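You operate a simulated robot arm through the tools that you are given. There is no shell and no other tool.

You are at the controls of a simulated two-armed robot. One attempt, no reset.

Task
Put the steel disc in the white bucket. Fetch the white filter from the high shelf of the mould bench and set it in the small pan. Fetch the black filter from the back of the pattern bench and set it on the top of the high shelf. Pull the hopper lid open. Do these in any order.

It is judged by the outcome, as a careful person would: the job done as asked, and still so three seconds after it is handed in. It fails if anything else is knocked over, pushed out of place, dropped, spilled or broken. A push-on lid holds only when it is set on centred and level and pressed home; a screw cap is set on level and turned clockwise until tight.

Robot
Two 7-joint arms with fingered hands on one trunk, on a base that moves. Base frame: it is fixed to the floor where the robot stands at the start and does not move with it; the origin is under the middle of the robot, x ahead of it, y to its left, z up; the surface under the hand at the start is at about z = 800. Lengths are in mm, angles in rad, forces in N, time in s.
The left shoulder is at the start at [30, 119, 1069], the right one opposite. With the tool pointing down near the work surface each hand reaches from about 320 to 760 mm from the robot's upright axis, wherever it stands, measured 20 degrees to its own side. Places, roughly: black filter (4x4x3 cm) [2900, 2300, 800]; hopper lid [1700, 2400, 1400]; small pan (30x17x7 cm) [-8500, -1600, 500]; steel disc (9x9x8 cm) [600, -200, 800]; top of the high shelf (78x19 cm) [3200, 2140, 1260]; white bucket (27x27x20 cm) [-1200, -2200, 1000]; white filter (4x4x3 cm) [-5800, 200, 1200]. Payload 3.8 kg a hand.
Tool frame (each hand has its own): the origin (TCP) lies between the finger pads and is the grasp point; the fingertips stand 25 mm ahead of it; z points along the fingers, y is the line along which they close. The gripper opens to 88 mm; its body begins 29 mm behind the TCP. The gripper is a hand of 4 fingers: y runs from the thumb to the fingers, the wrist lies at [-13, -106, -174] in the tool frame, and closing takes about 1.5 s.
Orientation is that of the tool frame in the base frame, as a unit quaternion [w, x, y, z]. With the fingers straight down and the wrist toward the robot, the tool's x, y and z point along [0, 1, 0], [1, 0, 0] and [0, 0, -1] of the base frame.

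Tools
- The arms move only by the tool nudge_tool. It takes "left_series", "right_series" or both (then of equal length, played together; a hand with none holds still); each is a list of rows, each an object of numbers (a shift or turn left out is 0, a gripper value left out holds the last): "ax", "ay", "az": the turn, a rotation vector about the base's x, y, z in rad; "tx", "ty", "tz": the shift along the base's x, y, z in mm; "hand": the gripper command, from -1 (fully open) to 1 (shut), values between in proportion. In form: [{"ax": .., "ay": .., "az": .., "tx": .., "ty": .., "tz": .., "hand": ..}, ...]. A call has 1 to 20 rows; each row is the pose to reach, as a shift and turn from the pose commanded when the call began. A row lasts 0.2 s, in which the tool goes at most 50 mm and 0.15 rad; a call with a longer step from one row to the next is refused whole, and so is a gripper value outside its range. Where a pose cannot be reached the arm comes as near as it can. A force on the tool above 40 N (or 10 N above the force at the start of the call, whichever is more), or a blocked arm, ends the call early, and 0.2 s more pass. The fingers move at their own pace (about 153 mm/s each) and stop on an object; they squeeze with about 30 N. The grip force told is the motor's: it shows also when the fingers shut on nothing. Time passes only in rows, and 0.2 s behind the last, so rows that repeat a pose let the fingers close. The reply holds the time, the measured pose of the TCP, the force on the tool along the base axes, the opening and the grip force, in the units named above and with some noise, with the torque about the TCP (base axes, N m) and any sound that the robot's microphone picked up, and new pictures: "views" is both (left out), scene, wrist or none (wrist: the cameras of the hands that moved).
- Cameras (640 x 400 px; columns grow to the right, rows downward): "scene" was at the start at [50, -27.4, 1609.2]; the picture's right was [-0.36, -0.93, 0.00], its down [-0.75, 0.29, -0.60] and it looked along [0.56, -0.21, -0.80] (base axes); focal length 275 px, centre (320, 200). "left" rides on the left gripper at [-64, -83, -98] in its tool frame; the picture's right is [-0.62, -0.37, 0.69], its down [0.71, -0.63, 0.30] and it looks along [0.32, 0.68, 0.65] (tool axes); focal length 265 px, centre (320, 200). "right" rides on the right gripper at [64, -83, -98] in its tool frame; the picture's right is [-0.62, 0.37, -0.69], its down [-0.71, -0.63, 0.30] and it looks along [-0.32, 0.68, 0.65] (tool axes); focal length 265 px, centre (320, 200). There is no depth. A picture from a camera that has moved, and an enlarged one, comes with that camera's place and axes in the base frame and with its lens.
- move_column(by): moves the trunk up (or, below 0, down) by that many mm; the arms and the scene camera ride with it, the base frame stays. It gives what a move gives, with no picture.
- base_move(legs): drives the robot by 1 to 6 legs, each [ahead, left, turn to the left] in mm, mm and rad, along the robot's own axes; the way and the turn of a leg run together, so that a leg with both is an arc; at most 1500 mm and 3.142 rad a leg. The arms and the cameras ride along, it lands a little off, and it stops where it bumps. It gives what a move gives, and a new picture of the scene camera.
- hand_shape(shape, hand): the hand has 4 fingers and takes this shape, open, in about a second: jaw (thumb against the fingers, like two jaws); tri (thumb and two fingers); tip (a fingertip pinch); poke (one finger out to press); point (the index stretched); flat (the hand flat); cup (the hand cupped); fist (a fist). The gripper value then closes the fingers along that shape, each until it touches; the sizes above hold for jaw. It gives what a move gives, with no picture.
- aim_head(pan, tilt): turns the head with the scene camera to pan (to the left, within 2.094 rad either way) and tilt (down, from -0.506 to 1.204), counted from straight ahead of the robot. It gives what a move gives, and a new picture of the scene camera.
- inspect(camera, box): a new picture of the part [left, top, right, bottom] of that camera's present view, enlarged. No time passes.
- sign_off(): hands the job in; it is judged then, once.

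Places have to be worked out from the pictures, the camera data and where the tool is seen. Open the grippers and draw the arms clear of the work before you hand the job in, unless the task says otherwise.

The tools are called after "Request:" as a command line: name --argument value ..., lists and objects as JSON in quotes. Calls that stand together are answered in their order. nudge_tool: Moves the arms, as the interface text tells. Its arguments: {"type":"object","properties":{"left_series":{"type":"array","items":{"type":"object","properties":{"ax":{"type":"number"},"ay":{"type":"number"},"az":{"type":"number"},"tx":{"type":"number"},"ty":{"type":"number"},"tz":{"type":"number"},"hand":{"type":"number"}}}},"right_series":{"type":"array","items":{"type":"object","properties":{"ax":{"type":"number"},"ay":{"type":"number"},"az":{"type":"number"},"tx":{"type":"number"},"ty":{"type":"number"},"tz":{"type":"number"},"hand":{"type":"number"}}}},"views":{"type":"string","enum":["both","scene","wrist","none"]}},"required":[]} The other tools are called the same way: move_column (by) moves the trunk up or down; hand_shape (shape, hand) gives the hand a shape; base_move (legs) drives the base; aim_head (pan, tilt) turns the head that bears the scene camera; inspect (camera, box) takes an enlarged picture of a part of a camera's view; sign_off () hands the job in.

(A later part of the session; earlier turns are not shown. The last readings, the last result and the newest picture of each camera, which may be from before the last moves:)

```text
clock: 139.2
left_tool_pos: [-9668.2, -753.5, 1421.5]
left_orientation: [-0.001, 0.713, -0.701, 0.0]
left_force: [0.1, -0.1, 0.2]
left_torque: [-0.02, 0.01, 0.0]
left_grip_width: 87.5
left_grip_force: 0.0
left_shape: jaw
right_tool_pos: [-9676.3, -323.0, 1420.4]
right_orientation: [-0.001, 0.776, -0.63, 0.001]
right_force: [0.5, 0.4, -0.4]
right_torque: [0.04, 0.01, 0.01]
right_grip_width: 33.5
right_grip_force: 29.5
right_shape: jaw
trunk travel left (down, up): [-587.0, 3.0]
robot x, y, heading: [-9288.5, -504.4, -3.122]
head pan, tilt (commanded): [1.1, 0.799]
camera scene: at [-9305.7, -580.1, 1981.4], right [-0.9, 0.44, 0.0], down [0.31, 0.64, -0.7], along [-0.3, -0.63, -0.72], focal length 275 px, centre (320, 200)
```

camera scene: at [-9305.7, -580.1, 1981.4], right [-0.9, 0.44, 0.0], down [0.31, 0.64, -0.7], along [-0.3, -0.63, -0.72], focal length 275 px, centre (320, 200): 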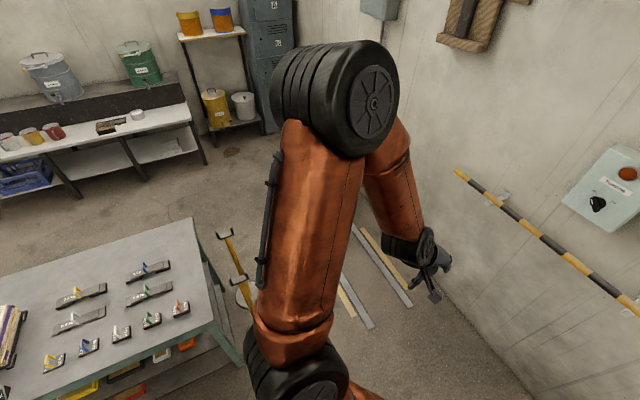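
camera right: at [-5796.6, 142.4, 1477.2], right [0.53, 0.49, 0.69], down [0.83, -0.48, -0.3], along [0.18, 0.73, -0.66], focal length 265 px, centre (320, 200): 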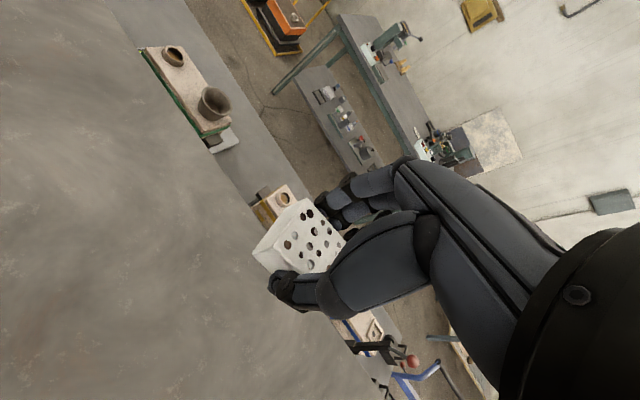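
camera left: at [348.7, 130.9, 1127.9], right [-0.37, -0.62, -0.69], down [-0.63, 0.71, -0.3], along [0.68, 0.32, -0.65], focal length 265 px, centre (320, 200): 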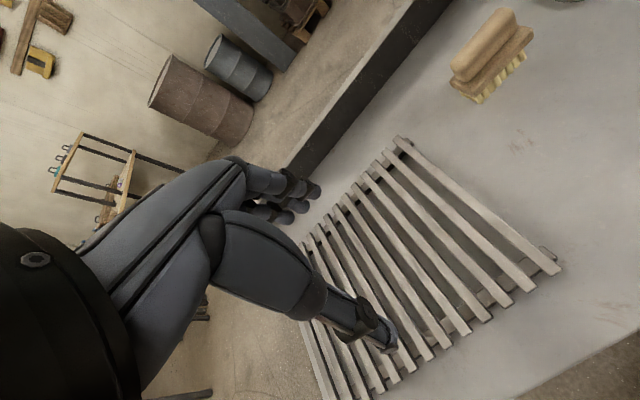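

Two yellow stanchions stand close to the bench's west end, leaving too tight a gap past the cart. I'll take the wide eastern way round instead: turn to face north and slide back east along the aisle, checking drift as I go.

Request:
base_move --legs '[[0, 0, -1.59], [0, -1500, 0]]'

```text
clock: 150.3
left_tool_pos: [-8064.8, -145.2, 1422.2]
left_orientation: [0.001, 0.007, 1.0, 0.0]
left_force: [0.2, 0.9, -0.3]
left_torque: [0.01, 0.01, 0.03]
left_grip_width: 87.8
left_grip_force: 0.0
left_shape: jaw
right_tool_pos: [-7633.2, -150.1, 1421.1]
right_orientation: [0.001, -0.088, 0.996, -0.002]
right_force: [0.0, 0.2, 0.4]
right_torque: [-0.04, 0.0, -0.01]
right_grip_width: 33.3
right_grip_force: 30.0
right_shape: jaw
trunk travel left (down, up): [-587.0, 3.0]
robot x, y, heading: [-7833.2, -529.7, 1.562]
head pan, tilt (commanded): [1.1, 0.799]
camera scene: at [-7901.5, -512.6, 1981.3], right [0.47, 0.88, 0.0], down [0.63, -0.33, -0.7], along [-0.62, 0.33, -0.72], focal length 275 px, centre (320, 200)
```

scene: 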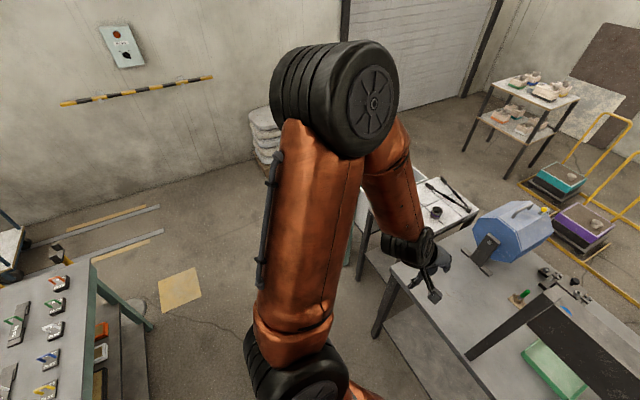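

Drift is small and the hands pass well clear of the racks. I'll keep sliding east along the aisle.

Request:
base_move --legs '[[0, -1500, 0.009], [0, -1500, 0]]'

Request:
aim_head --pan -2.09 --tilt 0.6

Request:
aim_head --pan 2.09 --tilt 0.6

```text
clock: 164.6
left_tool_pos: [-5109.1, -123.0, 1422.6]
left_orientation: [0.001, -0.007, 1.0, 0.0]
left_force: [0.4, 0.1, 0.2]
left_torque: [0.01, 0.02, -0.01]
left_grip_width: 87.7
left_grip_force: 0.1
left_shape: jaw
right_tool_pos: [-4678.2, -116.4, 1420.6]
right_orientation: [0.0, -0.101, 0.995, -0.002]
right_force: [-0.2, 0.4, -1.3]
right_torque: [0.01, 0.01, 0.01]
right_grip_width: 33.5
right_grip_force: 29.8
right_shape: jaw
trunk travel left (down, up): [-587.0, 3.0]
robot x, y, heading: [-4863.7, -499.6, 1.578]
head pan, tilt (commanded): [1.1, 0.799]
camera scene: at [-4936.1, -486.5, 1981.3], right [0.44, 0.9, 0.0], down [0.64, -0.32, -0.7], along [-0.62, 0.31, -0.72], focal length 275 px, centre (320, 200)
```

scene: 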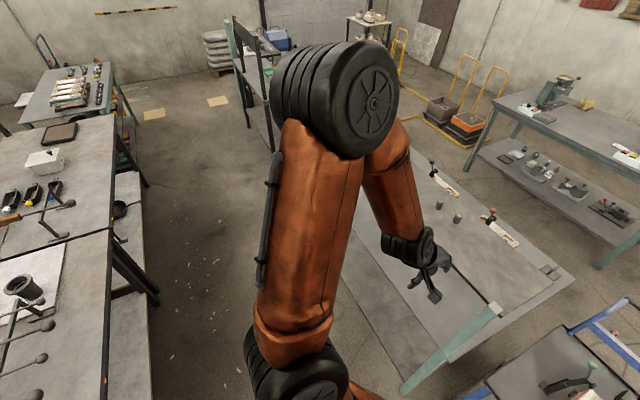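

```text
clock: 167.4
left_tool_pos: [-5107.7, -123.3, 1421.1]
left_orientation: [0.0, -0.007, 1.0, 0.001]
left_force: [0.0, 0.6, 0.4]
left_torque: [-0.01, 0.01, 0.02]
left_grip_width: 87.9
left_grip_force: 0.1
left_shape: jaw
right_tool_pos: [-4677.0, -117.1, 1420.3]
right_orientation: [0.0, -0.101, 0.995, -0.002]
right_force: [0.3, 0.8, 0.1]
right_torque: [0.02, -0.01, 0.01]
right_grip_width: 33.4
right_grip_force: 29.5
right_shape: jaw
trunk travel left (down, up): [-587.0, 3.0]
robot x, y, heading: [-4865.6, -502.3, 1.584]
head pan, tilt (commanded): [-2.089, 0.6]
camera scene: at [-4785.7, -565.0, 1998.2], right [-0.48, -0.87, 0.0], down [-0.49, 0.27, -0.83], along [0.72, -0.4, -0.56], focal length 275 px, centre (320, 200)
```

scene: 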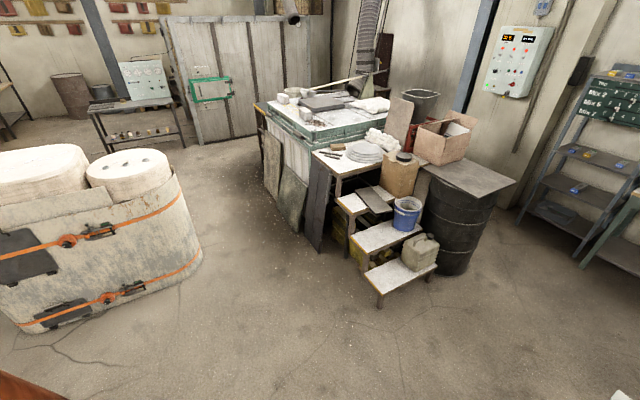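

```text
clock: 170.8
left_tool_pos: [-5107.8, -124.4, 1422.4]
left_orientation: [0.0, -0.007, 1.0, 0.0]
left_force: [0.4, 0.1, -0.1]
left_torque: [-0.01, 0.02, 0.01]
left_grip_width: 87.7
left_grip_force: 0.1
left_shape: jaw
right_tool_pos: [-4677.2, -117.9, 1420.9]
right_orientation: [0.0, -0.101, 0.995, -0.001]
right_force: [0.3, -0.3, -0.6]
right_torque: [-0.04, -0.03, 0.0]
right_grip_width: 33.5
right_grip_force: 30.2
right_shape: jaw
trunk travel left (down, up): [-587.0, 3.0]
robot x, y, heading: [-4865.4, -500.7, 1.583]
head pan, tilt (commanded): [2.089, 0.6]
camera scene: at [-4939.3, -566.9, 1998.3], right [-0.51, 0.86, 0.0], down [0.49, 0.29, -0.83], along [-0.71, -0.42, -0.56], focal length 275 px, centre (320, 200)
```

scene: 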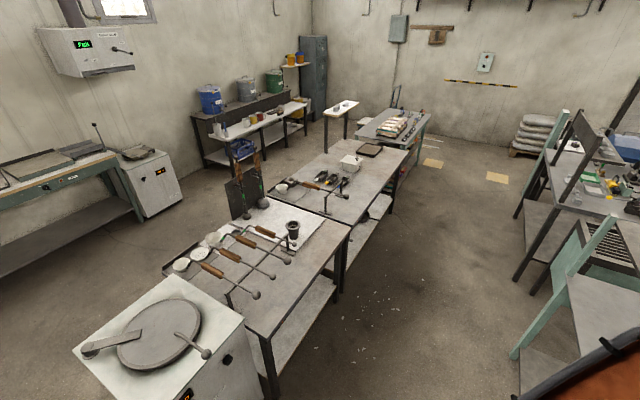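

The way between the cabinet (east face x about -4930) and the furnace steps (x about -3800) is clear and over 1.1 m wide. I'll slide to its middle and back south to y about -2550.

Request:
base_move --legs '[[0, -490, -0.01], [-1400, 0, 0], [-640, 0, 0]]'

Request:
aim_head --pan 1.4 --tilt 0.5

```text
clock: 183.5
left_tool_pos: [-4635.4, -2185.5, 1422.0]
left_orientation: [-0.001, 0.005, 1.0, -0.002]
left_force: [-0.4, -0.2, 0.6]
left_torque: [0.0, 0.0, 0.04]
left_grip_width: 87.7
left_grip_force: 0.1
left_shape: jaw
right_tool_pos: [-4203.7, -2191.6, 1420.6]
right_orientation: [-0.001, -0.09, 0.996, -0.001]
right_force: [1.0, -0.3, -0.6]
right_torque: [0.0, 0.03, -0.06]
right_grip_width: 33.6
right_grip_force: 30.4
right_shape: jaw
trunk travel left (down, up): [-587.0, 3.0]
robot x, y, heading: [-4400.3, -2572.9, 1.562]
head pan, tilt (commanded): [2.089, 0.6]
camera scene: at [-4476.8, -2634.4, 1998.3], right [-0.48, 0.87, 0.0], down [0.49, 0.27, -0.83], along [-0.72, -0.4, -0.56], focal length 275 px, centre (320, 200)
```

scene: 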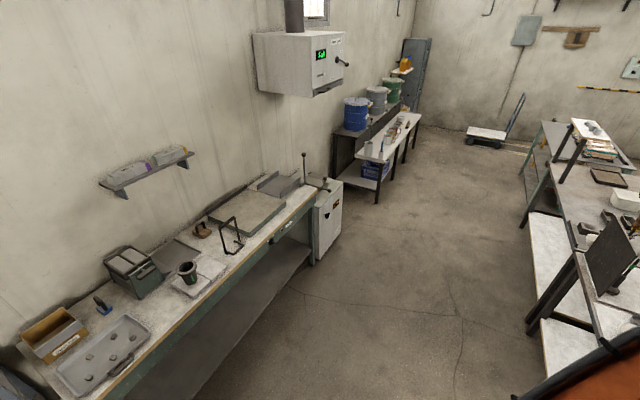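

```text
clock: 184.6
left_tool_pos: [-4634.3, -2187.8, 1421.4]
left_orientation: [0.0, 0.005, 1.0, 0.0]
left_force: [-0.5, 0.4, 0.1]
left_torque: [0.03, 0.0, -0.01]
left_grip_width: 87.8
left_grip_force: 0.0
left_shape: jaw
right_tool_pos: [-4203.1, -2191.8, 1420.7]
right_orientation: [0.0, -0.089, 0.996, -0.002]
right_force: [-0.5, -0.4, 0.5]
right_torque: [-0.04, -0.02, -0.03]
right_grip_width: 33.5
right_grip_force: 29.9
right_shape: jaw
trunk travel left (down, up): [-587.0, 3.0]
robot x, y, heading: [-4397.2, -2569.2, 1.556]
head pan, tilt (commanded): [1.4, 0.499]
camera scene: at [-4488.9, -2576.2, 2007.3], right [0.18, 0.98, 0.0], down [0.47, -0.09, -0.88], along [-0.86, 0.16, -0.48], focal length 275 px, centre (320, 200)
```

scene: 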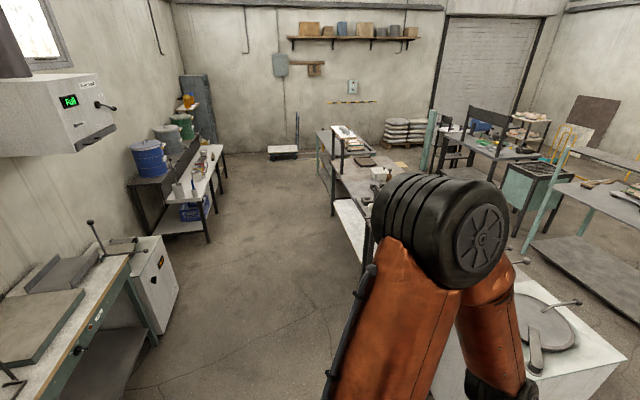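

The south aisle is about 1.5 m wide and clear. I'll slide west along it toward the far bench.

Request:
base_move --legs '[[0, 1500, 0.012], [0, 1500, 0], [0, 700, 0]]'

Request:
aim_head --pan 0.5 --tilt 0.7

```text
clock: 202.6
left_tool_pos: [-8369.7, -2198.0, 1421.7]
left_orientation: [0.0, -0.005, 1.0, 0.001]
left_force: [0.1, -0.1, 0.7]
left_torque: [-0.01, 0.03, 0.0]
left_grip_width: 87.7
left_grip_force: 0.0
left_shape: jaw
right_tool_pos: [-7940.3, -2195.1, 1420.6]
right_orientation: [-0.001, -0.099, 0.995, -0.002]
right_force: [-0.4, -1.0, -0.1]
right_torque: [0.01, -0.03, 0.0]
right_grip_width: 33.6
right_grip_force: 29.8
right_shape: jaw
trunk travel left (down, up): [-587.0, 3.0]
robot x, y, heading: [-8130.2, -2578.4, 1.579]
head pan, tilt (commanded): [1.4, 0.499]
camera scene: at [-8216.4, -2583.4, 2007.4], right [0.16, 0.99, 0.0], down [0.47, -0.08, -0.88], along [-0.87, 0.14, -0.48], focal length 275 px, centre (320, 200)
```

scene: 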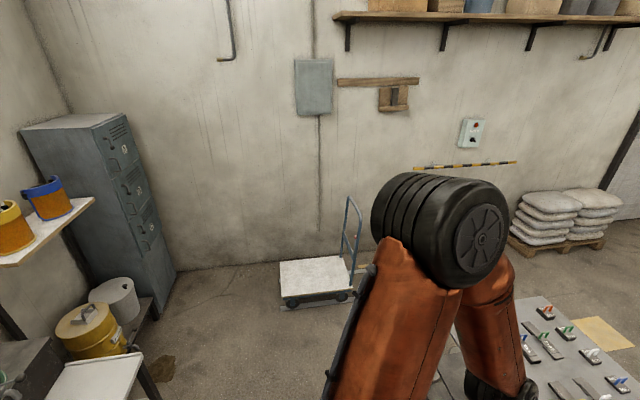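

```text
clock: 203.8
left_tool_pos: [-8370.7, -2198.5, 1421.5]
left_orientation: [-0.001, -0.004, 1.0, 0.0]
left_force: [-0.2, 0.0, 0.3]
left_torque: [0.01, 0.03, 0.0]
left_grip_width: 87.8
left_grip_force: 0.2
left_shape: jaw
right_tool_pos: [-7940.8, -2194.2, 1421.1]
right_orientation: [0.0, -0.099, 0.995, -0.002]
right_force: [-0.4, 0.3, -0.4]
right_torque: [0.01, 0.01, -0.01]
right_grip_width: 33.4
right_grip_force: 29.6
right_shape: jaw
trunk travel left (down, up): [-587.0, 3.0]
robot x, y, heading: [-8132.7, -2580.1, 1.578]
head pan, tilt (commanded): [0.499, 0.7]
camera scene: at [-8169.0, -2524.0, 1989.6], right [0.87, 0.49, 0.0], down [0.31, -0.56, -0.77], along [-0.37, 0.67, -0.64], focal length 275 px, centre (320, 200)
```

scene: 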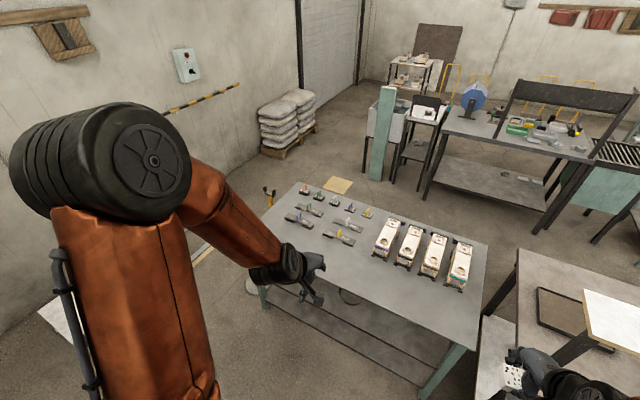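

I'm on the south side of the far bench. I'll lower the trunk to look beneath its top; the hands stay well short of the bench edge.

Request:
move_column --by -450

Request:
aim_head --pan 0.35 --tilt 0.65

```text
refused: -450 is not a number from -400 to 400
```

```text
clock: 204.5
left_tool_pos: [-8370.8, -2198.3, 1421.2]
left_orientation: [0.0, -0.005, 1.0, -0.001]
left_force: [0.4, -0.7, -0.3]
left_torque: [0.0, -0.02, -0.03]
left_grip_width: 87.3
left_grip_force: 0.0
left_shape: jaw
right_tool_pos: [-7940.1, -2193.7, 1420.5]
right_orientation: [0.001, -0.099, 0.995, -0.002]
right_force: [0.4, -0.1, -1.5]
right_torque: [0.02, -0.01, -0.02]
right_grip_width: 33.4
right_grip_force: 29.6
right_shape: jaw
trunk travel left (down, up): [-587.0, 3.0]
robot x, y, heading: [-8130.3, -2576.3, 1.578]
head pan, tilt (commanded): [0.351, 0.649]
camera scene: at [-8158.5, -2517.0, 1993.9], right [0.94, 0.35, 0.0], down [0.21, -0.57, -0.8], along [-0.28, 0.75, -0.6], focal length 275 px, centre (320, 200)
```

scene: 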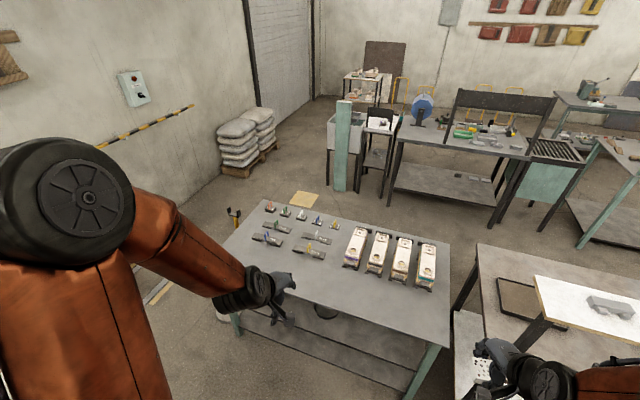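

The column accepts at most 400 mm per call, so I'll lower by 400 and look.

Request:
move_column --by -400

Request:
aim_head --pan 0.35 --tilt 0.7

```text
clock: 208.3
left_tool_pos: [-8370.3, -2197.4, 1022.3]
left_orientation: [0.0, -0.005, 1.0, 0.0]
left_force: [-0.2, 0.3, 0.3]
left_torque: [-0.02, 0.02, 0.0]
left_grip_width: 87.7
left_grip_force: 0.0
left_shape: jaw
right_tool_pos: [-7940.4, -2193.1, 1020.8]
right_orientation: [0.0, -0.098, 0.995, -0.002]
right_force: [0.5, -0.6, -0.4]
right_torque: [-0.01, -0.03, -0.02]
right_grip_width: 33.3
right_grip_force: 30.5
right_shape: jaw
trunk travel left (down, up): [-187.0, 403.0]
robot x, y, heading: [-8131.5, -2576.1, 1.578]
head pan, tilt (commanded): [0.351, 0.649]
```

```text
clock: 208.9
left_tool_pos: [-8371.3, -2199.1, 1022.7]
left_orientation: [0.0, -0.004, 1.0, 0.0]
left_force: [0.0, 0.6, -0.4]
left_torque: [0.01, 0.0, -0.02]
left_grip_width: 87.5
left_grip_force: 0.0
left_shape: jaw
right_tool_pos: [-7940.0, -2194.4, 1020.3]
right_orientation: [0.0, -0.099, 0.995, -0.002]
right_force: [0.1, -0.3, 0.2]
right_torque: [-0.01, 0.01, 0.0]
right_grip_width: 33.6
right_grip_force: 30.0
right_shape: jaw
trunk travel left (down, up): [-187.0, 403.0]
robot x, y, heading: [-8130.0, -2578.4, 1.581]
head pan, tilt (commanded): [0.351, 0.7]
camera scene: at [-8157.9, -2518.8, 1589.6], right [0.94, 0.35, 0.0], down [0.23, -0.6, -0.76], along [-0.27, 0.72, -0.64], focal length 275 px, centre (320, 200)
```

scene: 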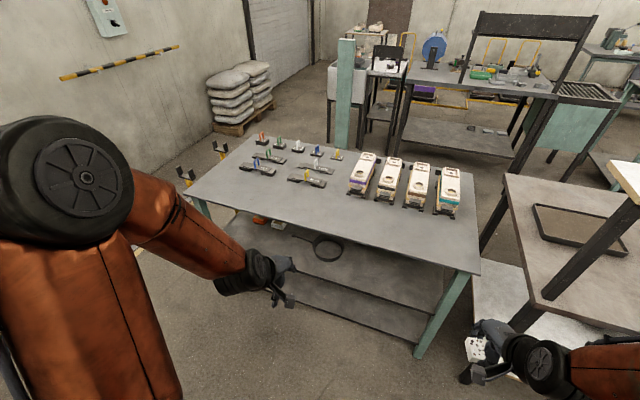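

A small round pan with a handle is visible on the under-shelf at pixel (327, 247). I'll enlarge it.

Request:
inspect --camera "scene" --box '[220, 190, 460, 350]'

Request:
inspect --camera "left" --box '[0, 0, 640, 400]'

```text
2.50 times, centred on (340, 270) of scene
camera zoom: at [-8157.9, -2518.8, 1589.6], right [0.94, 0.35, 0.0], down [0.23, -0.6, -0.76], along [-0.27, 0.72, -0.64], focal length 688 px, centre (270, 25)
```

zoom: 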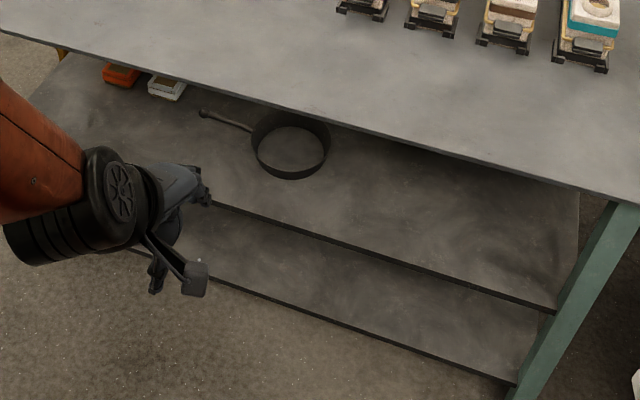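

```text
1.00 times, centred on (320, 200) of left (not enlarged: the box is as wide or as high as the picture)
camera zoom: at [-8306.4, -2280.1, 1119.8], right [0.62, -0.36, -0.69], down [-0.71, -0.64, -0.3], along [-0.33, 0.68, -0.65], focal length 265 px, centre (320, 200)
```

zoom: 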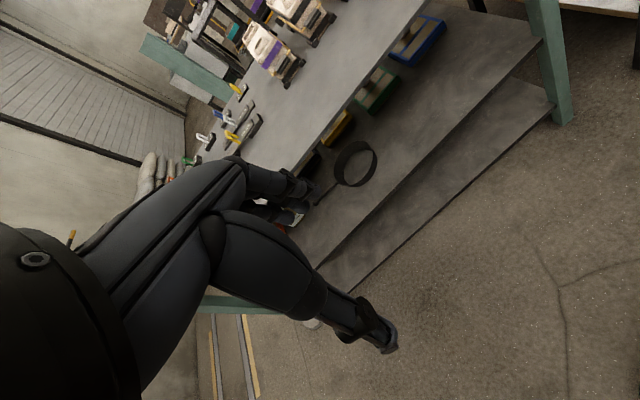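

The pan is a small skillet on the middle shelf, its bowl centred near [-8436, -1660, ~500], about 150 mm inside the bench's south edge, with the handle pointing west. I'll raise the left hand out of the way and move the base so the pan lies ahead and slightly right.

Request:
nudge_tool --left_series '[{"tz": 40, "ty": -5}, {"tz": 80, "ty": -15}, {"tz": 120, "ty": -25}, {"tz": 160, "ty": -35}, {"tz": 200, "ty": -40}, {"tz": 200, "ty": -40}]' --views "none"

Request:
base_move --legs '[[0, 440, -0.008], [250, 0, 0]]'

Request:
aim_head --pan -0.25 --tilt 0.85

```text
clock: 210.3
left_tool_pos: [-8371.0, -2237.7, 1220.8]
left_orientation: [0.0, -0.005, 1.0, 0.0]
left_force: [0.4, 0.3, 0.5]
left_torque: [0.0, -0.03, 0.04]
left_grip_width: 87.7
left_grip_force: 0.0
left_shape: jaw
right_tool_pos: [-7939.9, -2193.3, 1020.7]
right_orientation: [-0.001, -0.099, 0.995, -0.001]
right_force: [0.7, 0.0, 0.4]
right_torque: [-0.02, -0.01, 0.03]
right_grip_width: 33.3
right_grip_force: 30.6
right_shape: jaw
trunk travel left (down, up): [-187.0, 403.0]
robot x, y, heading: [-8134.0, -2579.9, 1.584]
head pan, tilt (commanded): [0.351, 0.7]
```

```text
clock: 214.4
left_tool_pos: [-8803.2, -1983.5, 1218.0]
left_orientation: [0.001, 0.001, 1.0, -0.001]
left_force: [-0.2, -0.5, 0.0]
left_torque: [-0.01, -0.01, 0.02]
left_grip_width: 87.9
left_grip_force: 0.0
left_shape: jaw
right_tool_pos: [-8372.3, -1944.1, 1020.5]
right_orientation: [0.0, -0.093, 0.996, -0.002]
right_force: [1.0, 0.3, -0.3]
right_torque: [-0.01, -0.04, 0.0]
right_grip_width: 33.2
right_grip_force: 30.4
right_shape: jaw
trunk travel left (down, up): [-187.0, 403.0]
robot x, y, heading: [-8566.9, -2328.6, 1.57]
head pan, tilt (commanded): [0.351, 0.7]
camera scene: at [-8593.1, -2265.7, 1589.5], right [0.94, 0.34, 0.0], down [0.22, -0.61, -0.76], along [-0.26, 0.72, -0.65], focal length 275 px, centre (320, 200)
```

scene: 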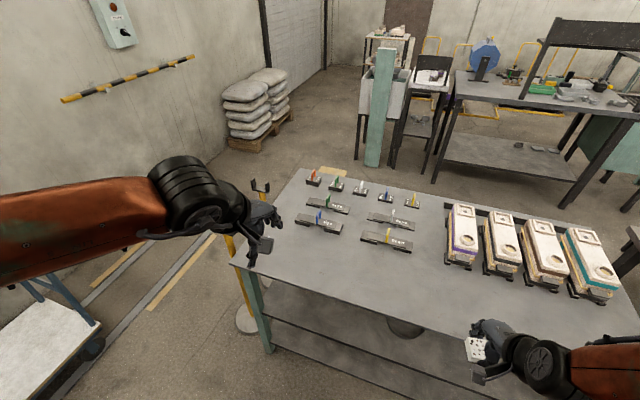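

```text
clock: 215.4
left_tool_pos: [-8802.3, -1984.4, 1218.9]
left_orientation: [0.0, 0.001, 1.0, 0.0]
left_force: [-0.5, 0.1, -0.9]
left_torque: [-0.01, 0.0, 0.0]
left_grip_width: 87.6
left_grip_force: 0.1
left_shape: jaw
right_tool_pos: [-8371.1, -1946.1, 1021.0]
right_orientation: [0.0, -0.094, 0.996, -0.001]
right_force: [-0.1, 0.3, 0.0]
right_torque: [-0.04, -0.01, -0.02]
right_grip_width: 33.5
right_grip_force: 30.2
right_shape: jaw
trunk travel left (down, up): [-187.0, 403.0]
robot x, y, heading: [-8565.4, -2327.9, 1.57]
head pan, tilt (commanded): [-0.25, 0.85]
camera scene: at [-8544.6, -2271.2, 1577.3], right [0.97, -0.25, 0.0], down [-0.19, -0.73, -0.66], along [0.16, 0.64, -0.75], focal length 275 px, centre (320, 200)
```

scene: 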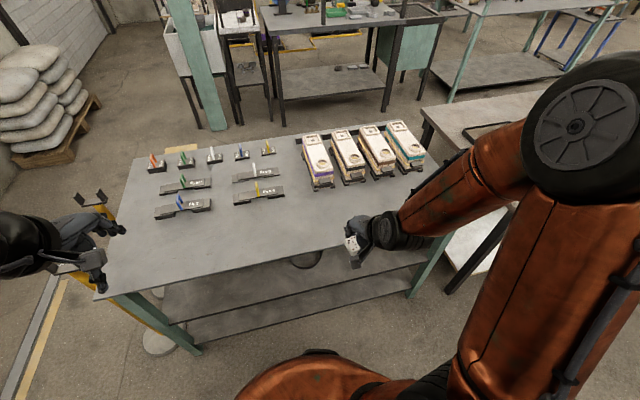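

The bench top hides the pan from this height. I'll lower the trunk fully so the head can look beneath the edge.

Request:
move_column --by -185

Request:
aim_head --pan -0.2 --tilt 0.85

Request:
inspect --camera "right" --box '[0, 0, 640, 400]'

```text
clock: 217.5
left_tool_pos: [-8802.2, -1984.8, 1034.9]
left_orientation: [0.0, 0.001, 1.0, 0.0]
left_force: [-0.1, 0.3, -0.1]
left_torque: [0.01, 0.02, -0.05]
left_grip_width: 87.5
left_grip_force: 0.0
left_shape: jaw
right_tool_pos: [-8372.0, -1945.3, 836.4]
right_orientation: [0.0, -0.093, 0.996, -0.002]
right_force: [0.3, -0.7, -0.4]
right_torque: [0.0, 0.05, -0.03]
right_grip_width: 33.5
right_grip_force: 29.8
right_shape: jaw
trunk travel left (down, up): [-2.0, 588.0]
robot x, y, heading: [-8564.3, -2327.1, 1.568]
head pan, tilt (commanded): [-0.25, 0.85]
```

```text
clock: 218.1
left_tool_pos: [-8802.0, -1983.9, 1034.4]
left_orientation: [-0.001, 0.001, 1.0, 0.0]
left_force: [0.9, 0.6, -0.3]
left_torque: [-0.01, 0.04, -0.01]
left_grip_width: 87.8
left_grip_force: 0.1
left_shape: jaw
right_tool_pos: [-8371.4, -1944.7, 836.7]
right_orientation: [-0.001, -0.094, 0.996, -0.001]
right_force: [0.2, -0.1, -0.5]
right_torque: [0.0, -0.01, -0.01]
right_grip_width: 33.6
right_grip_force: 29.9
right_shape: jaw
trunk travel left (down, up): [-2.0, 588.0]
robot x, y, heading: [-8564.2, -2327.2, 1.568]
head pan, tilt (commanded): [-0.201, 0.85]
camera scene: at [-8548.2, -2270.6, 1392.4], right [0.98, -0.2, 0.0], down [-0.15, -0.74, -0.66], along [0.13, 0.65, -0.75], focal length 275 px, centre (320, 200)
```

scene: 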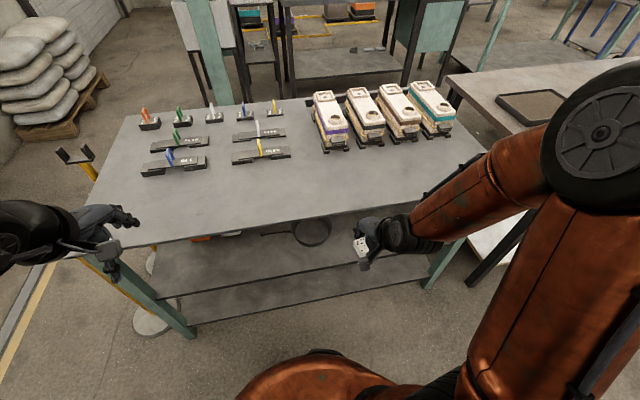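

```text
1.00 times, centred on (320, 200) of right (not enlarged: the box is as wide or as high as the picture)
camera zoom: at [-8419.2, -2038.6, 934.6], right [0.54, 0.48, 0.69], down [0.82, -0.49, -0.3], along [0.19, 0.73, -0.66], focal length 265 px, centre (320, 200)
```

zoom: 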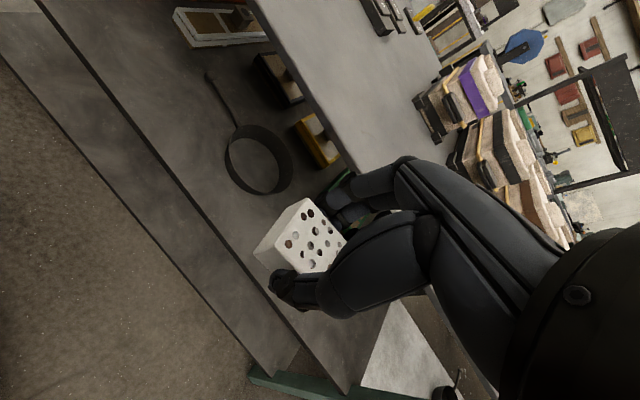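

The right wrist camera now sees the pan well. I'll enlarge both views to triangulate it.

Request:
inspect --camera "right" --box '[180, 50, 340, 210]'

Request:
inspect --camera "scene" --box '[200, 190, 420, 330]'

```text
2.50 times, centred on (260, 130) of right
camera zoom: at [-8419.2, -2038.6, 934.6], right [0.54, 0.48, 0.69], down [0.82, -0.49, -0.3], along [0.19, 0.73, -0.66], focal length 664 px, centre (470, 375)
```

zoom: 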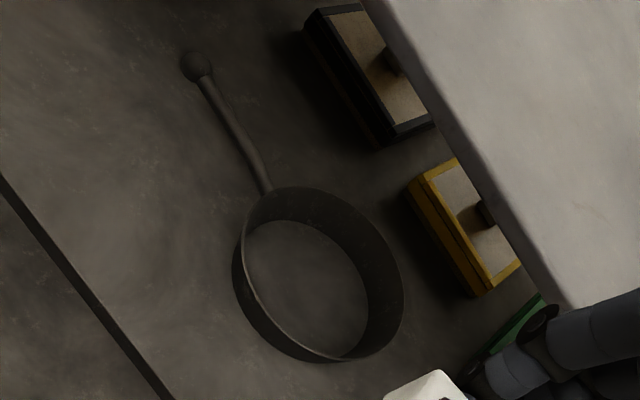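

```text
2.86 times, centred on (310, 260) of scene
camera zoom: at [-8548.2, -2270.6, 1392.4], right [0.98, -0.2, 0.0], down [-0.15, -0.74, -0.66], along [0.13, 0.65, -0.75], focal length 787 px, centre (349, 29)
```

zoom: 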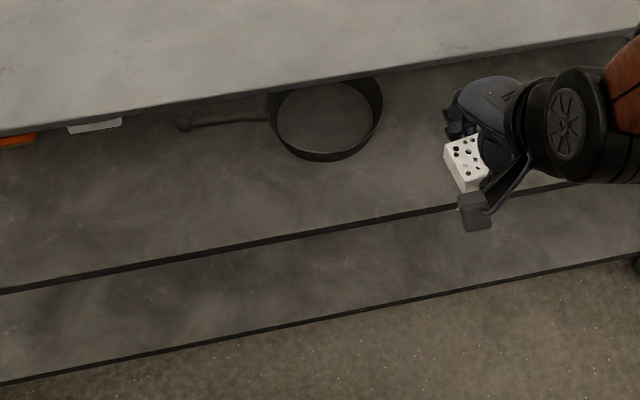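

The size of the pan in view puts its rim near z = 465 and its bowl centre near [-8449, -1605], with the bench top at z = 803 and its edge at y = -1825. I'll back the base 300 mm, then set the right arm extended low with the fingers pitched forward, so the base can carry the hand in under the bench top.

Request:
base_move --legs '[[-300, 0, 0]]'

Request:
nudge_tool --right_series '[{"tx": -8, "ty": 30, "tz": -25, "az": -0.04, "hand": 1}, {"tx": -15, "ty": 60, "tz": -55, "az": -0.08, "ax": 0.05}, {"tx": -22, "ty": 92, "tz": -85, "az": -0.12, "ax": 0.11}, {"tx": -30, "ty": 124, "tz": -115, "az": -0.16, "ax": 0.17}, {"tx": -38, "ty": 156, "tz": -145, "az": -0.19, "ax": 0.24}, {"tx": -46, "ty": 188, "tz": -175, "az": -0.19, "ax": 0.31}, {"tx": -54, "ty": 220, "tz": -205, "az": -0.19, "ax": 0.38}, {"tx": -62, "ty": 252, "tz": -235, "az": -0.19, "ax": 0.44}, {"tx": -70, "ty": 282, "tz": -258, "az": -0.19, "ax": 0.5}, {"tx": -77, "ty": 308, "tz": -276, "az": -0.19, "ax": 0.5}, {"tx": -77, "ty": 308, "tz": -276, "az": -0.19, "ax": 0.5}]'

```text
clock: 220.2
left_tool_pos: [-8804.1, -2289.3, 1036.3]
left_orientation: [0.0, 0.002, 1.0, 0.0]
left_force: [0.4, -0.6, -0.5]
left_torque: [0.01, -0.01, -0.01]
left_grip_width: 87.9
left_grip_force: 0.1
left_shape: jaw
right_tool_pos: [-8374.0, -2251.0, 836.4]
right_orientation: [0.0, -0.093, 0.996, -0.001]
right_force: [0.7, -0.5, 0.0]
right_torque: [0.0, -0.01, 0.03]
right_grip_width: 33.2
right_grip_force: 29.8
right_shape: jaw
trunk travel left (down, up): [-2.0, 588.0]
robot x, y, heading: [-8564.4, -2628.1, 1.57]
head pan, tilt (commanded): [-0.201, 0.85]
camera scene: at [-8549.3, -2577.1, 1392.4], right [0.98, -0.2, 0.0], down [-0.15, -0.74, -0.66], along [0.13, 0.65, -0.75], focal length 275 px, centre (320, 200)
```

scene: 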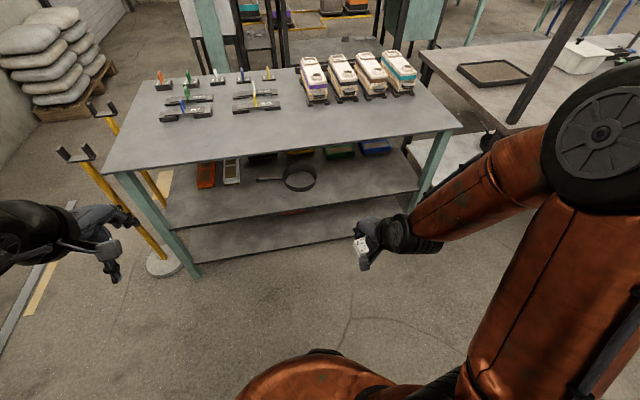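

```text
clock: 222.6
left_tool_pos: [-8805.1, -2288.1, 1034.0]
left_orientation: [0.0, 0.002, 1.0, 0.0]
left_force: [0.3, 0.2, -0.2]
left_torque: [0.0, 0.0, 0.01]
left_grip_width: 87.7
left_grip_force: 0.0
left_shape: jaw
right_tool_pos: [-8450.6, -1942.9, 560.3]
right_orientation: [0.022, 0.004, 0.97, 0.243]
right_force: [-0.5, 0.2, -0.6]
right_torque: [0.0, 0.05, -0.03]
right_grip_width: 33.3
right_grip_force: 29.8
right_shape: jaw
trunk travel left (down, up): [-2.0, 588.0]
robot x, y, heading: [-8565.0, -2631.1, 1.565]
head pan, tilt (commanded): [-0.201, 0.85]
camera scene: at [-8549.4, -2576.0, 1392.4], right [0.98, -0.2, 0.0], down [-0.15, -0.74, -0.66], along [0.13, 0.65, -0.75], focal length 275 px, centre (320, 200)
camera right: at [-8518.4, -2061.7, 603.9], right [0.59, -0.01, 0.81], down [0.73, -0.42, -0.54], along [0.35, 0.91, -0.24], focal length 265 px, centre (320, 200)
```

scene: 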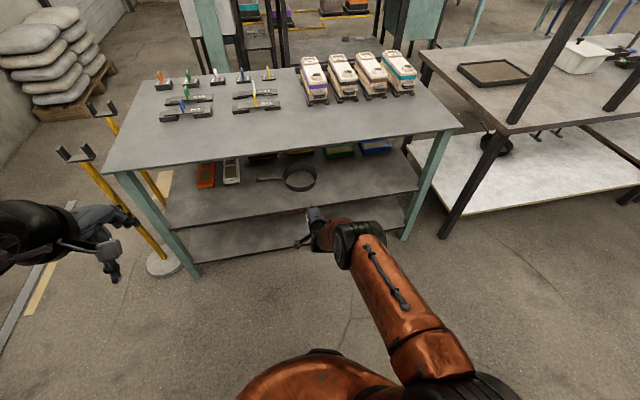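
right: 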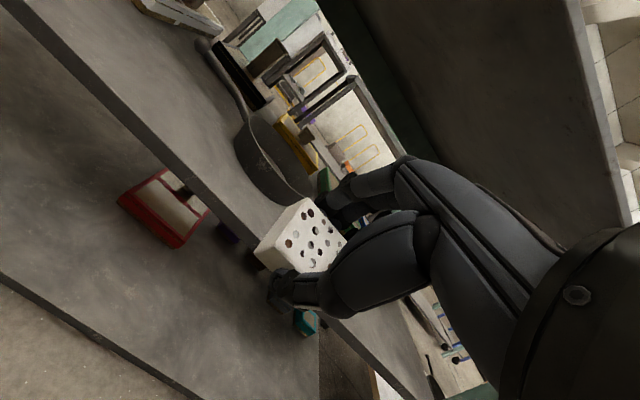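

With the hand low, the two cameras now have a wide baseline. I'll enlarge both views to fix the pan's height and centre.

Request:
inspect --camera "right" --box '[180, 30, 340, 210]'

Request:
inspect --camera "scene" --box '[230, 130, 390, 260]'

```text
2.22 times, centred on (260, 120) of right
camera zoom: at [-8518.4, -2061.7, 603.9], right [0.59, -0.01, 0.81], down [0.73, -0.42, -0.54], along [0.35, 0.91, -0.24], focal length 590 px, centre (453, 378)
```

zoom: 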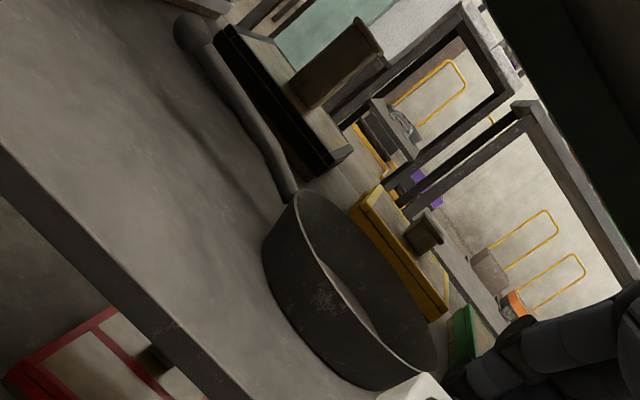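

```text
3.08 times, centred on (310, 195) of scene
camera zoom: at [-8549.4, -2576.0, 1392.4], right [0.98, -0.2, 0.0], down [-0.15, -0.74, -0.66], along [0.13, 0.65, -0.75], focal length 847 px, centre (351, 215)
```

zoom: 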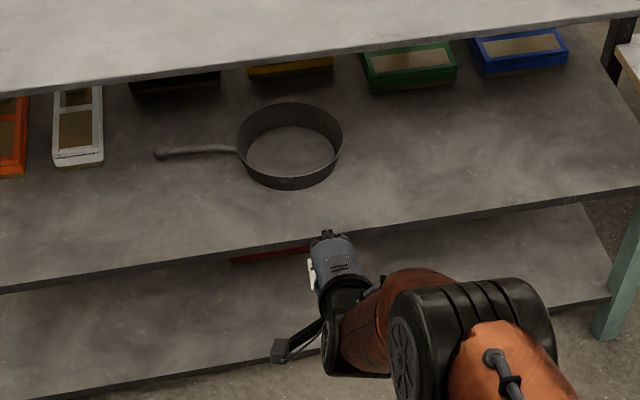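

The rim centre works out at [-8451, -1623, 483], and the filter's lowest point now is about 40 mm above that. I'll drive forward 220 mm to bring the hand under the bench top and check.

Request:
base_move --legs '[[220, 0, 0]]'

Request:
inspect --camera "right" --box '[0, 0, 640, 400]'

```text
clock: 224.3
left_tool_pos: [-8804.5, -2069.2, 1033.9]
left_orientation: [0.0, 0.001, 1.0, -0.001]
left_force: [-0.1, -0.1, -0.3]
left_torque: [0.02, -0.03, -0.01]
left_grip_width: 87.8
left_grip_force: 0.1
left_shape: jaw
right_tool_pos: [-8450.3, -1721.1, 560.0]
right_orientation: [0.021, 0.003, 0.97, 0.243]
right_force: [0.5, -0.3, -0.7]
right_torque: [0.01, 0.02, -0.04]
right_grip_width: 33.2
right_grip_force: 29.6
right_shape: jaw
trunk travel left (down, up): [-2.0, 588.0]
robot x, y, heading: [-8563.7, -2412.7, 1.571]
head pan, tilt (commanded): [-0.201, 0.85]
camera scene: at [-8548.9, -2354.6, 1392.3], right [0.98, -0.2, 0.0], down [-0.15, -0.74, -0.66], along [0.13, 0.65, -0.75], focal length 275 px, centre (320, 200)
```

scene: 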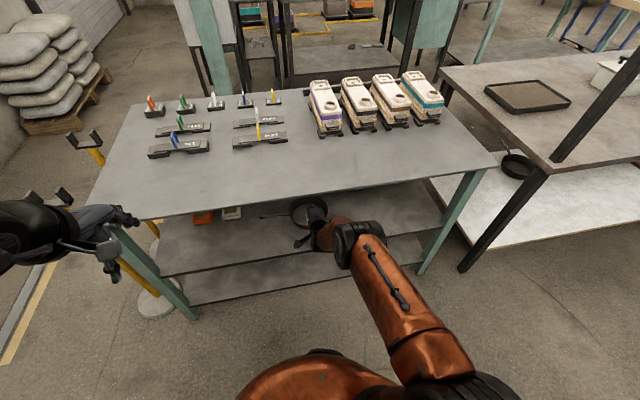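

```text
1.00 times, centred on (320, 200) of right (not enlarged: the box is as wide or as high as the picture)
camera zoom: at [-8518.9, -1840.7, 603.8], right [0.59, -0.01, 0.81], down [0.73, -0.42, -0.54], along [0.35, 0.91, -0.24], focal length 265 px, centre (320, 200)
```

zoom: 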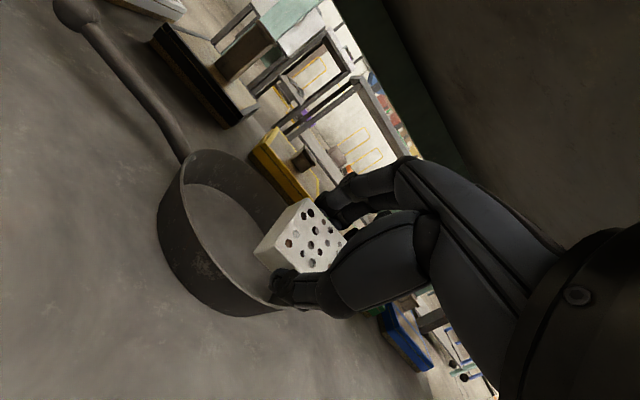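

The hand is under the bench top with good clearance. I'll enlarge the wrist view to re-measure the pan relative to the filter.

Request:
inspect --camera "right" --box '[140, 130, 340, 330]'

Request:
inspect --camera "scene" --box '[250, 180, 390, 280]'

```text
2.00 times, centred on (240, 230) of right
camera zoom: at [-8518.9, -1840.7, 603.8], right [0.59, -0.01, 0.81], down [0.73, -0.42, -0.54], along [0.35, 0.91, -0.24], focal length 531 px, centre (480, 140)
```

zoom: 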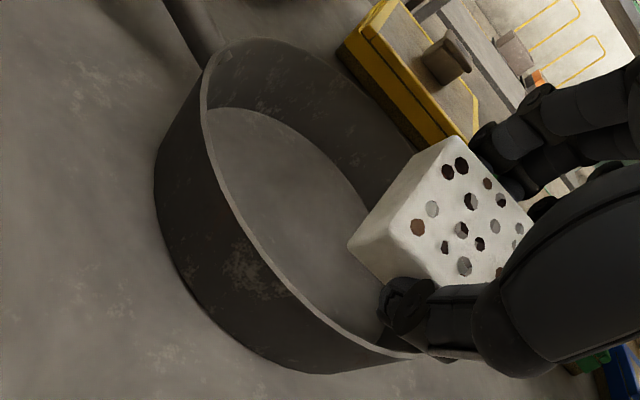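

```text
4.00 times, centred on (320, 230) of scene
camera zoom: at [-8548.9, -2354.6, 1392.3], right [0.98, -0.2, 0.0], down [-0.15, -0.74, -0.66], along [0.13, 0.65, -0.75], focal length 1101 px, centre (320, 80)
```

zoom: 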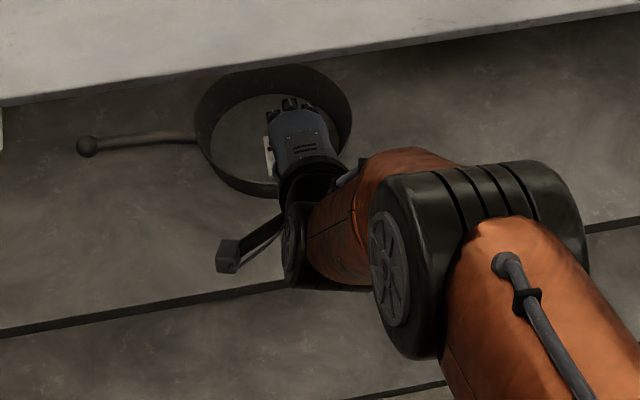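

The close view fits a 170 mm circle centred at [-8447, -1612] with rim z = 483 and pan floor near z = 440. To keep the forearm clear of the bench edge I'll first pitch the hand further forward, which drops the wrist outside the bench.

Request:
nudge_tool --right_series '[{"ax": 0.08, "hand": 1}, {"ax": 0.16, "tz": -3}, {"ax": 0.24, "tz": -6}, {"ax": 0.31, "tz": -8}, {"ax": 0.37, "tz": -10}, {"ax": 0.37, "tz": -10}]'

```text
clock: 225.7
left_tool_pos: [-8803.7, -2068.3, 1034.4]
left_orientation: [0.0, 0.001, 1.0, 0.0]
left_force: [1.0, 0.9, -0.7]
left_torque: [0.01, 0.01, 0.0]
left_grip_width: 87.9
left_grip_force: 0.1
left_shape: jaw
right_tool_pos: [-8451.4, -1722.4, 550.6]
right_orientation: [0.023, 0.007, 0.908, 0.418]
right_force: [0.0, 0.9, -0.4]
right_torque: [-0.01, 0.02, 0.01]
right_grip_width: 33.2
right_grip_force: 30.3
right_shape: jaw
trunk travel left (down, up): [-2.0, 588.0]
robot x, y, heading: [-8564.2, -2413.3, 1.571]
head pan, tilt (commanded): [-0.201, 0.85]
camera scene: at [-8548.9, -2355.6, 1392.3], right [0.98, -0.2, 0.0], down [-0.15, -0.74, -0.66], along [0.13, 0.65, -0.75], focal length 275 px, centre (320, 200)
camera right: at [-8519.2, -1849.3, 548.6], right [0.59, -0.31, 0.75], down [0.73, -0.2, -0.65], along [0.35, 0.93, 0.11], focal length 265 px, centre (320, 200)
```

scene: 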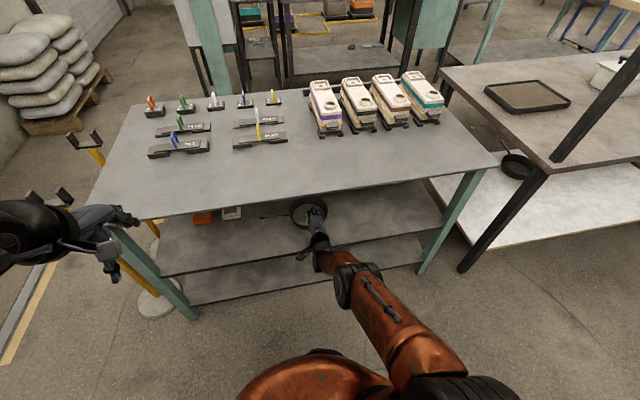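
right: 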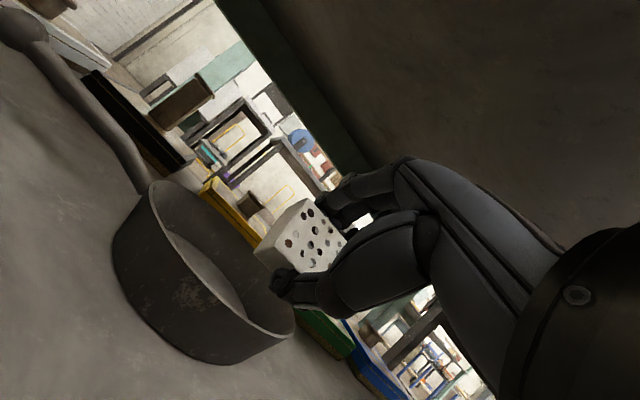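

The wrist is now low and well outside the bench edge. I'll drive forward 60 mm and check again.

Request:
base_move --legs '[[60, 0, 0]]'

Request:
inspect --camera "right" --box '[0, 0, 640, 400]'

```text
clock: 226.6
left_tool_pos: [-8803.3, -2008.6, 1034.2]
left_orientation: [-0.001, 0.001, 1.0, -0.001]
left_force: [-0.1, 0.2, 0.1]
left_torque: [0.0, 0.0, 0.01]
left_grip_width: 87.8
left_grip_force: 0.0
left_shape: jaw
right_tool_pos: [-8450.8, -1663.3, 549.6]
right_orientation: [0.022, 0.007, 0.908, 0.418]
right_force: [0.5, -0.3, 0.1]
right_torque: [-0.01, 0.01, 0.03]
right_grip_width: 33.4
right_grip_force: 29.9
right_shape: jaw
trunk travel left (down, up): [-2.0, 588.0]
robot x, y, heading: [-8568.7, -2346.7, 1.571]
head pan, tilt (commanded): [-0.201, 0.85]
camera scene: at [-8548.7, -2295.0, 1392.3], right [0.98, -0.2, 0.0], down [-0.15, -0.74, -0.66], along [0.13, 0.65, -0.75], focal length 275 px, centre (320, 200)
```

scene: 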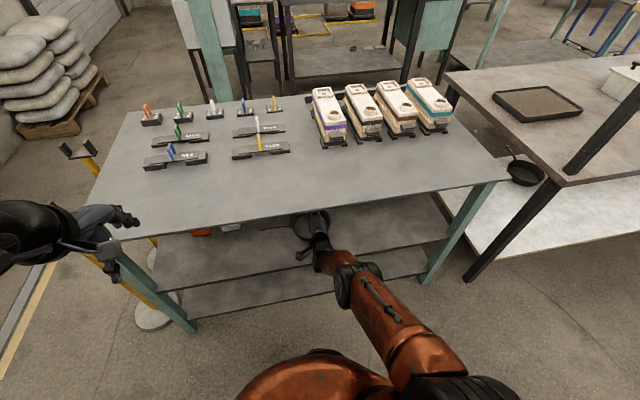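

```text
1.00 times, centred on (320, 200) of right (not enlarged: the box is as wide or as high as the picture)
camera zoom: at [-8518.5, -1789.7, 548.0], right [0.59, -0.31, 0.75], down [0.73, -0.2, -0.65], along [0.35, 0.93, 0.11], focal length 265 px, centre (320, 200)
```

zoom: 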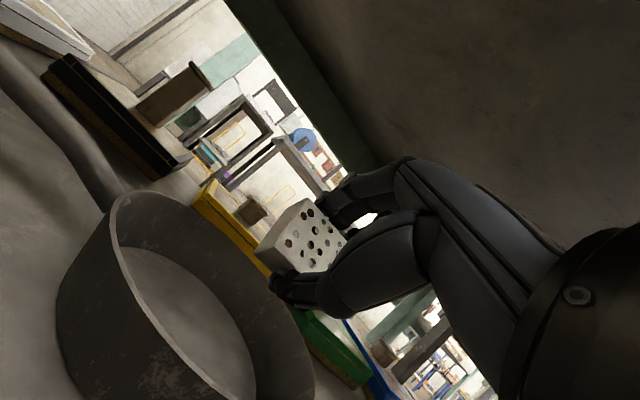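

The filter is above the pan's near half and still higher than the rim. I'll reach the last 43 mm with the arm to centre it over the bowl.

Request:
nudge_tool --right_series '[{"tx": 1, "ty": 15, "hand": 1}, {"tx": 2, "ty": 30}, {"tx": 3, "ty": 44}, {"tx": 3, "ty": 44}]'

```text
clock: 227.6
left_tool_pos: [-8804.0, -2009.7, 1034.6]
left_orientation: [0.0, 0.001, 1.0, 0.0]
left_force: [-0.2, 0.0, -0.1]
left_torque: [-0.01, 0.02, 0.01]
left_grip_width: 87.7
left_grip_force: 0.0
left_shape: jaw
right_tool_pos: [-8439.9, -1639.5, 569.7]
right_orientation: [0.021, 0.008, 0.908, 0.417]
right_force: [-0.3, 0.3, -1.2]
right_torque: [-0.03, 0.01, 0.0]
right_grip_width: 33.3
right_grip_force: 30.0
right_shape: jaw
right hand out of reach, approached as far as the arm can: row 1, 2, 3, 4
trunk travel left (down, up): [-2.0, 588.0]
robot x, y, heading: [-8563.2, -2353.0, 1.563]
head pan, tilt (commanded): [-0.201, 0.85]
camera scene: at [-8548.6, -2296.3, 1392.3], right [0.98, -0.2, 0.0], down [-0.15, -0.74, -0.66], along [0.13, 0.65, -0.75], focal length 275 px, centre (320, 200)
camera right: at [-8507.5, -1767.1, 567.7], right [0.59, -0.31, 0.75], down [0.73, -0.2, -0.65], along [0.35, 0.93, 0.1], focal length 265 px, centre (320, 200)
```

scene: 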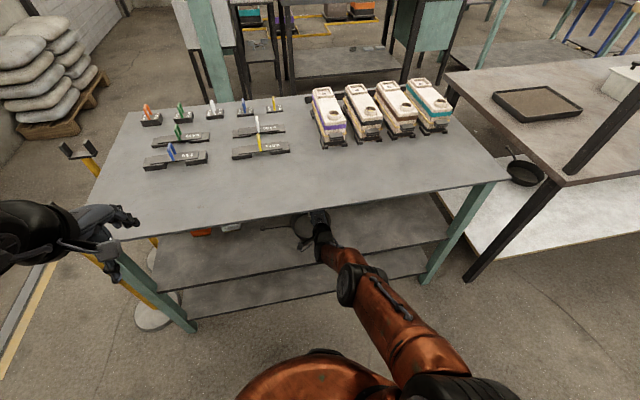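
right: 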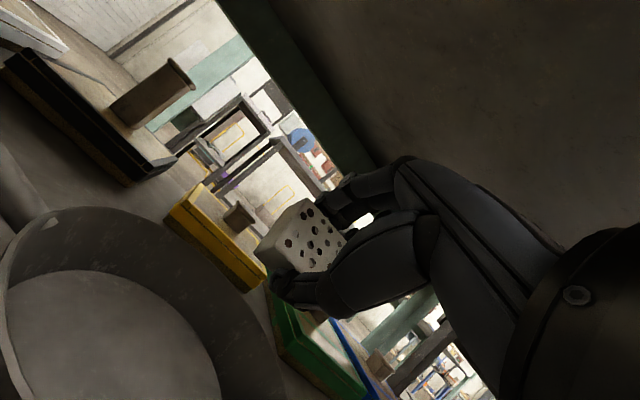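

The arm is at full stretch there, so I'll draw the hand back 40 mm and let the base carry it the rest instead.

Request:
nudge_tool --right_series '[{"ty": -20, "hand": 1}, {"ty": -40}, {"ty": -40}]' --views "none"

```text
clock: 228.4
left_tool_pos: [-8803.5, -2009.0, 1034.6]
left_orientation: [0.0, 0.001, 1.0, 0.0]
left_force: [-0.6, -0.1, 0.2]
left_torque: [0.0, -0.02, 0.0]
left_grip_width: 87.7
left_grip_force: 0.0
left_shape: jaw
right_tool_pos: [-8438.6, -1681.9, 569.3]
right_orientation: [0.022, 0.008, 0.907, 0.42]
right_force: [0.0, 1.0, -1.3]
right_torque: [0.0, 0.03, 0.02]
right_grip_width: 33.3
right_grip_force: 30.0
right_shape: jaw
trunk travel left (down, up): [-2.0, 588.0]
robot x, y, heading: [-8564.3, -2351.7, 1.566]
head pan, tilt (commanded): [-0.201, 0.85]
```

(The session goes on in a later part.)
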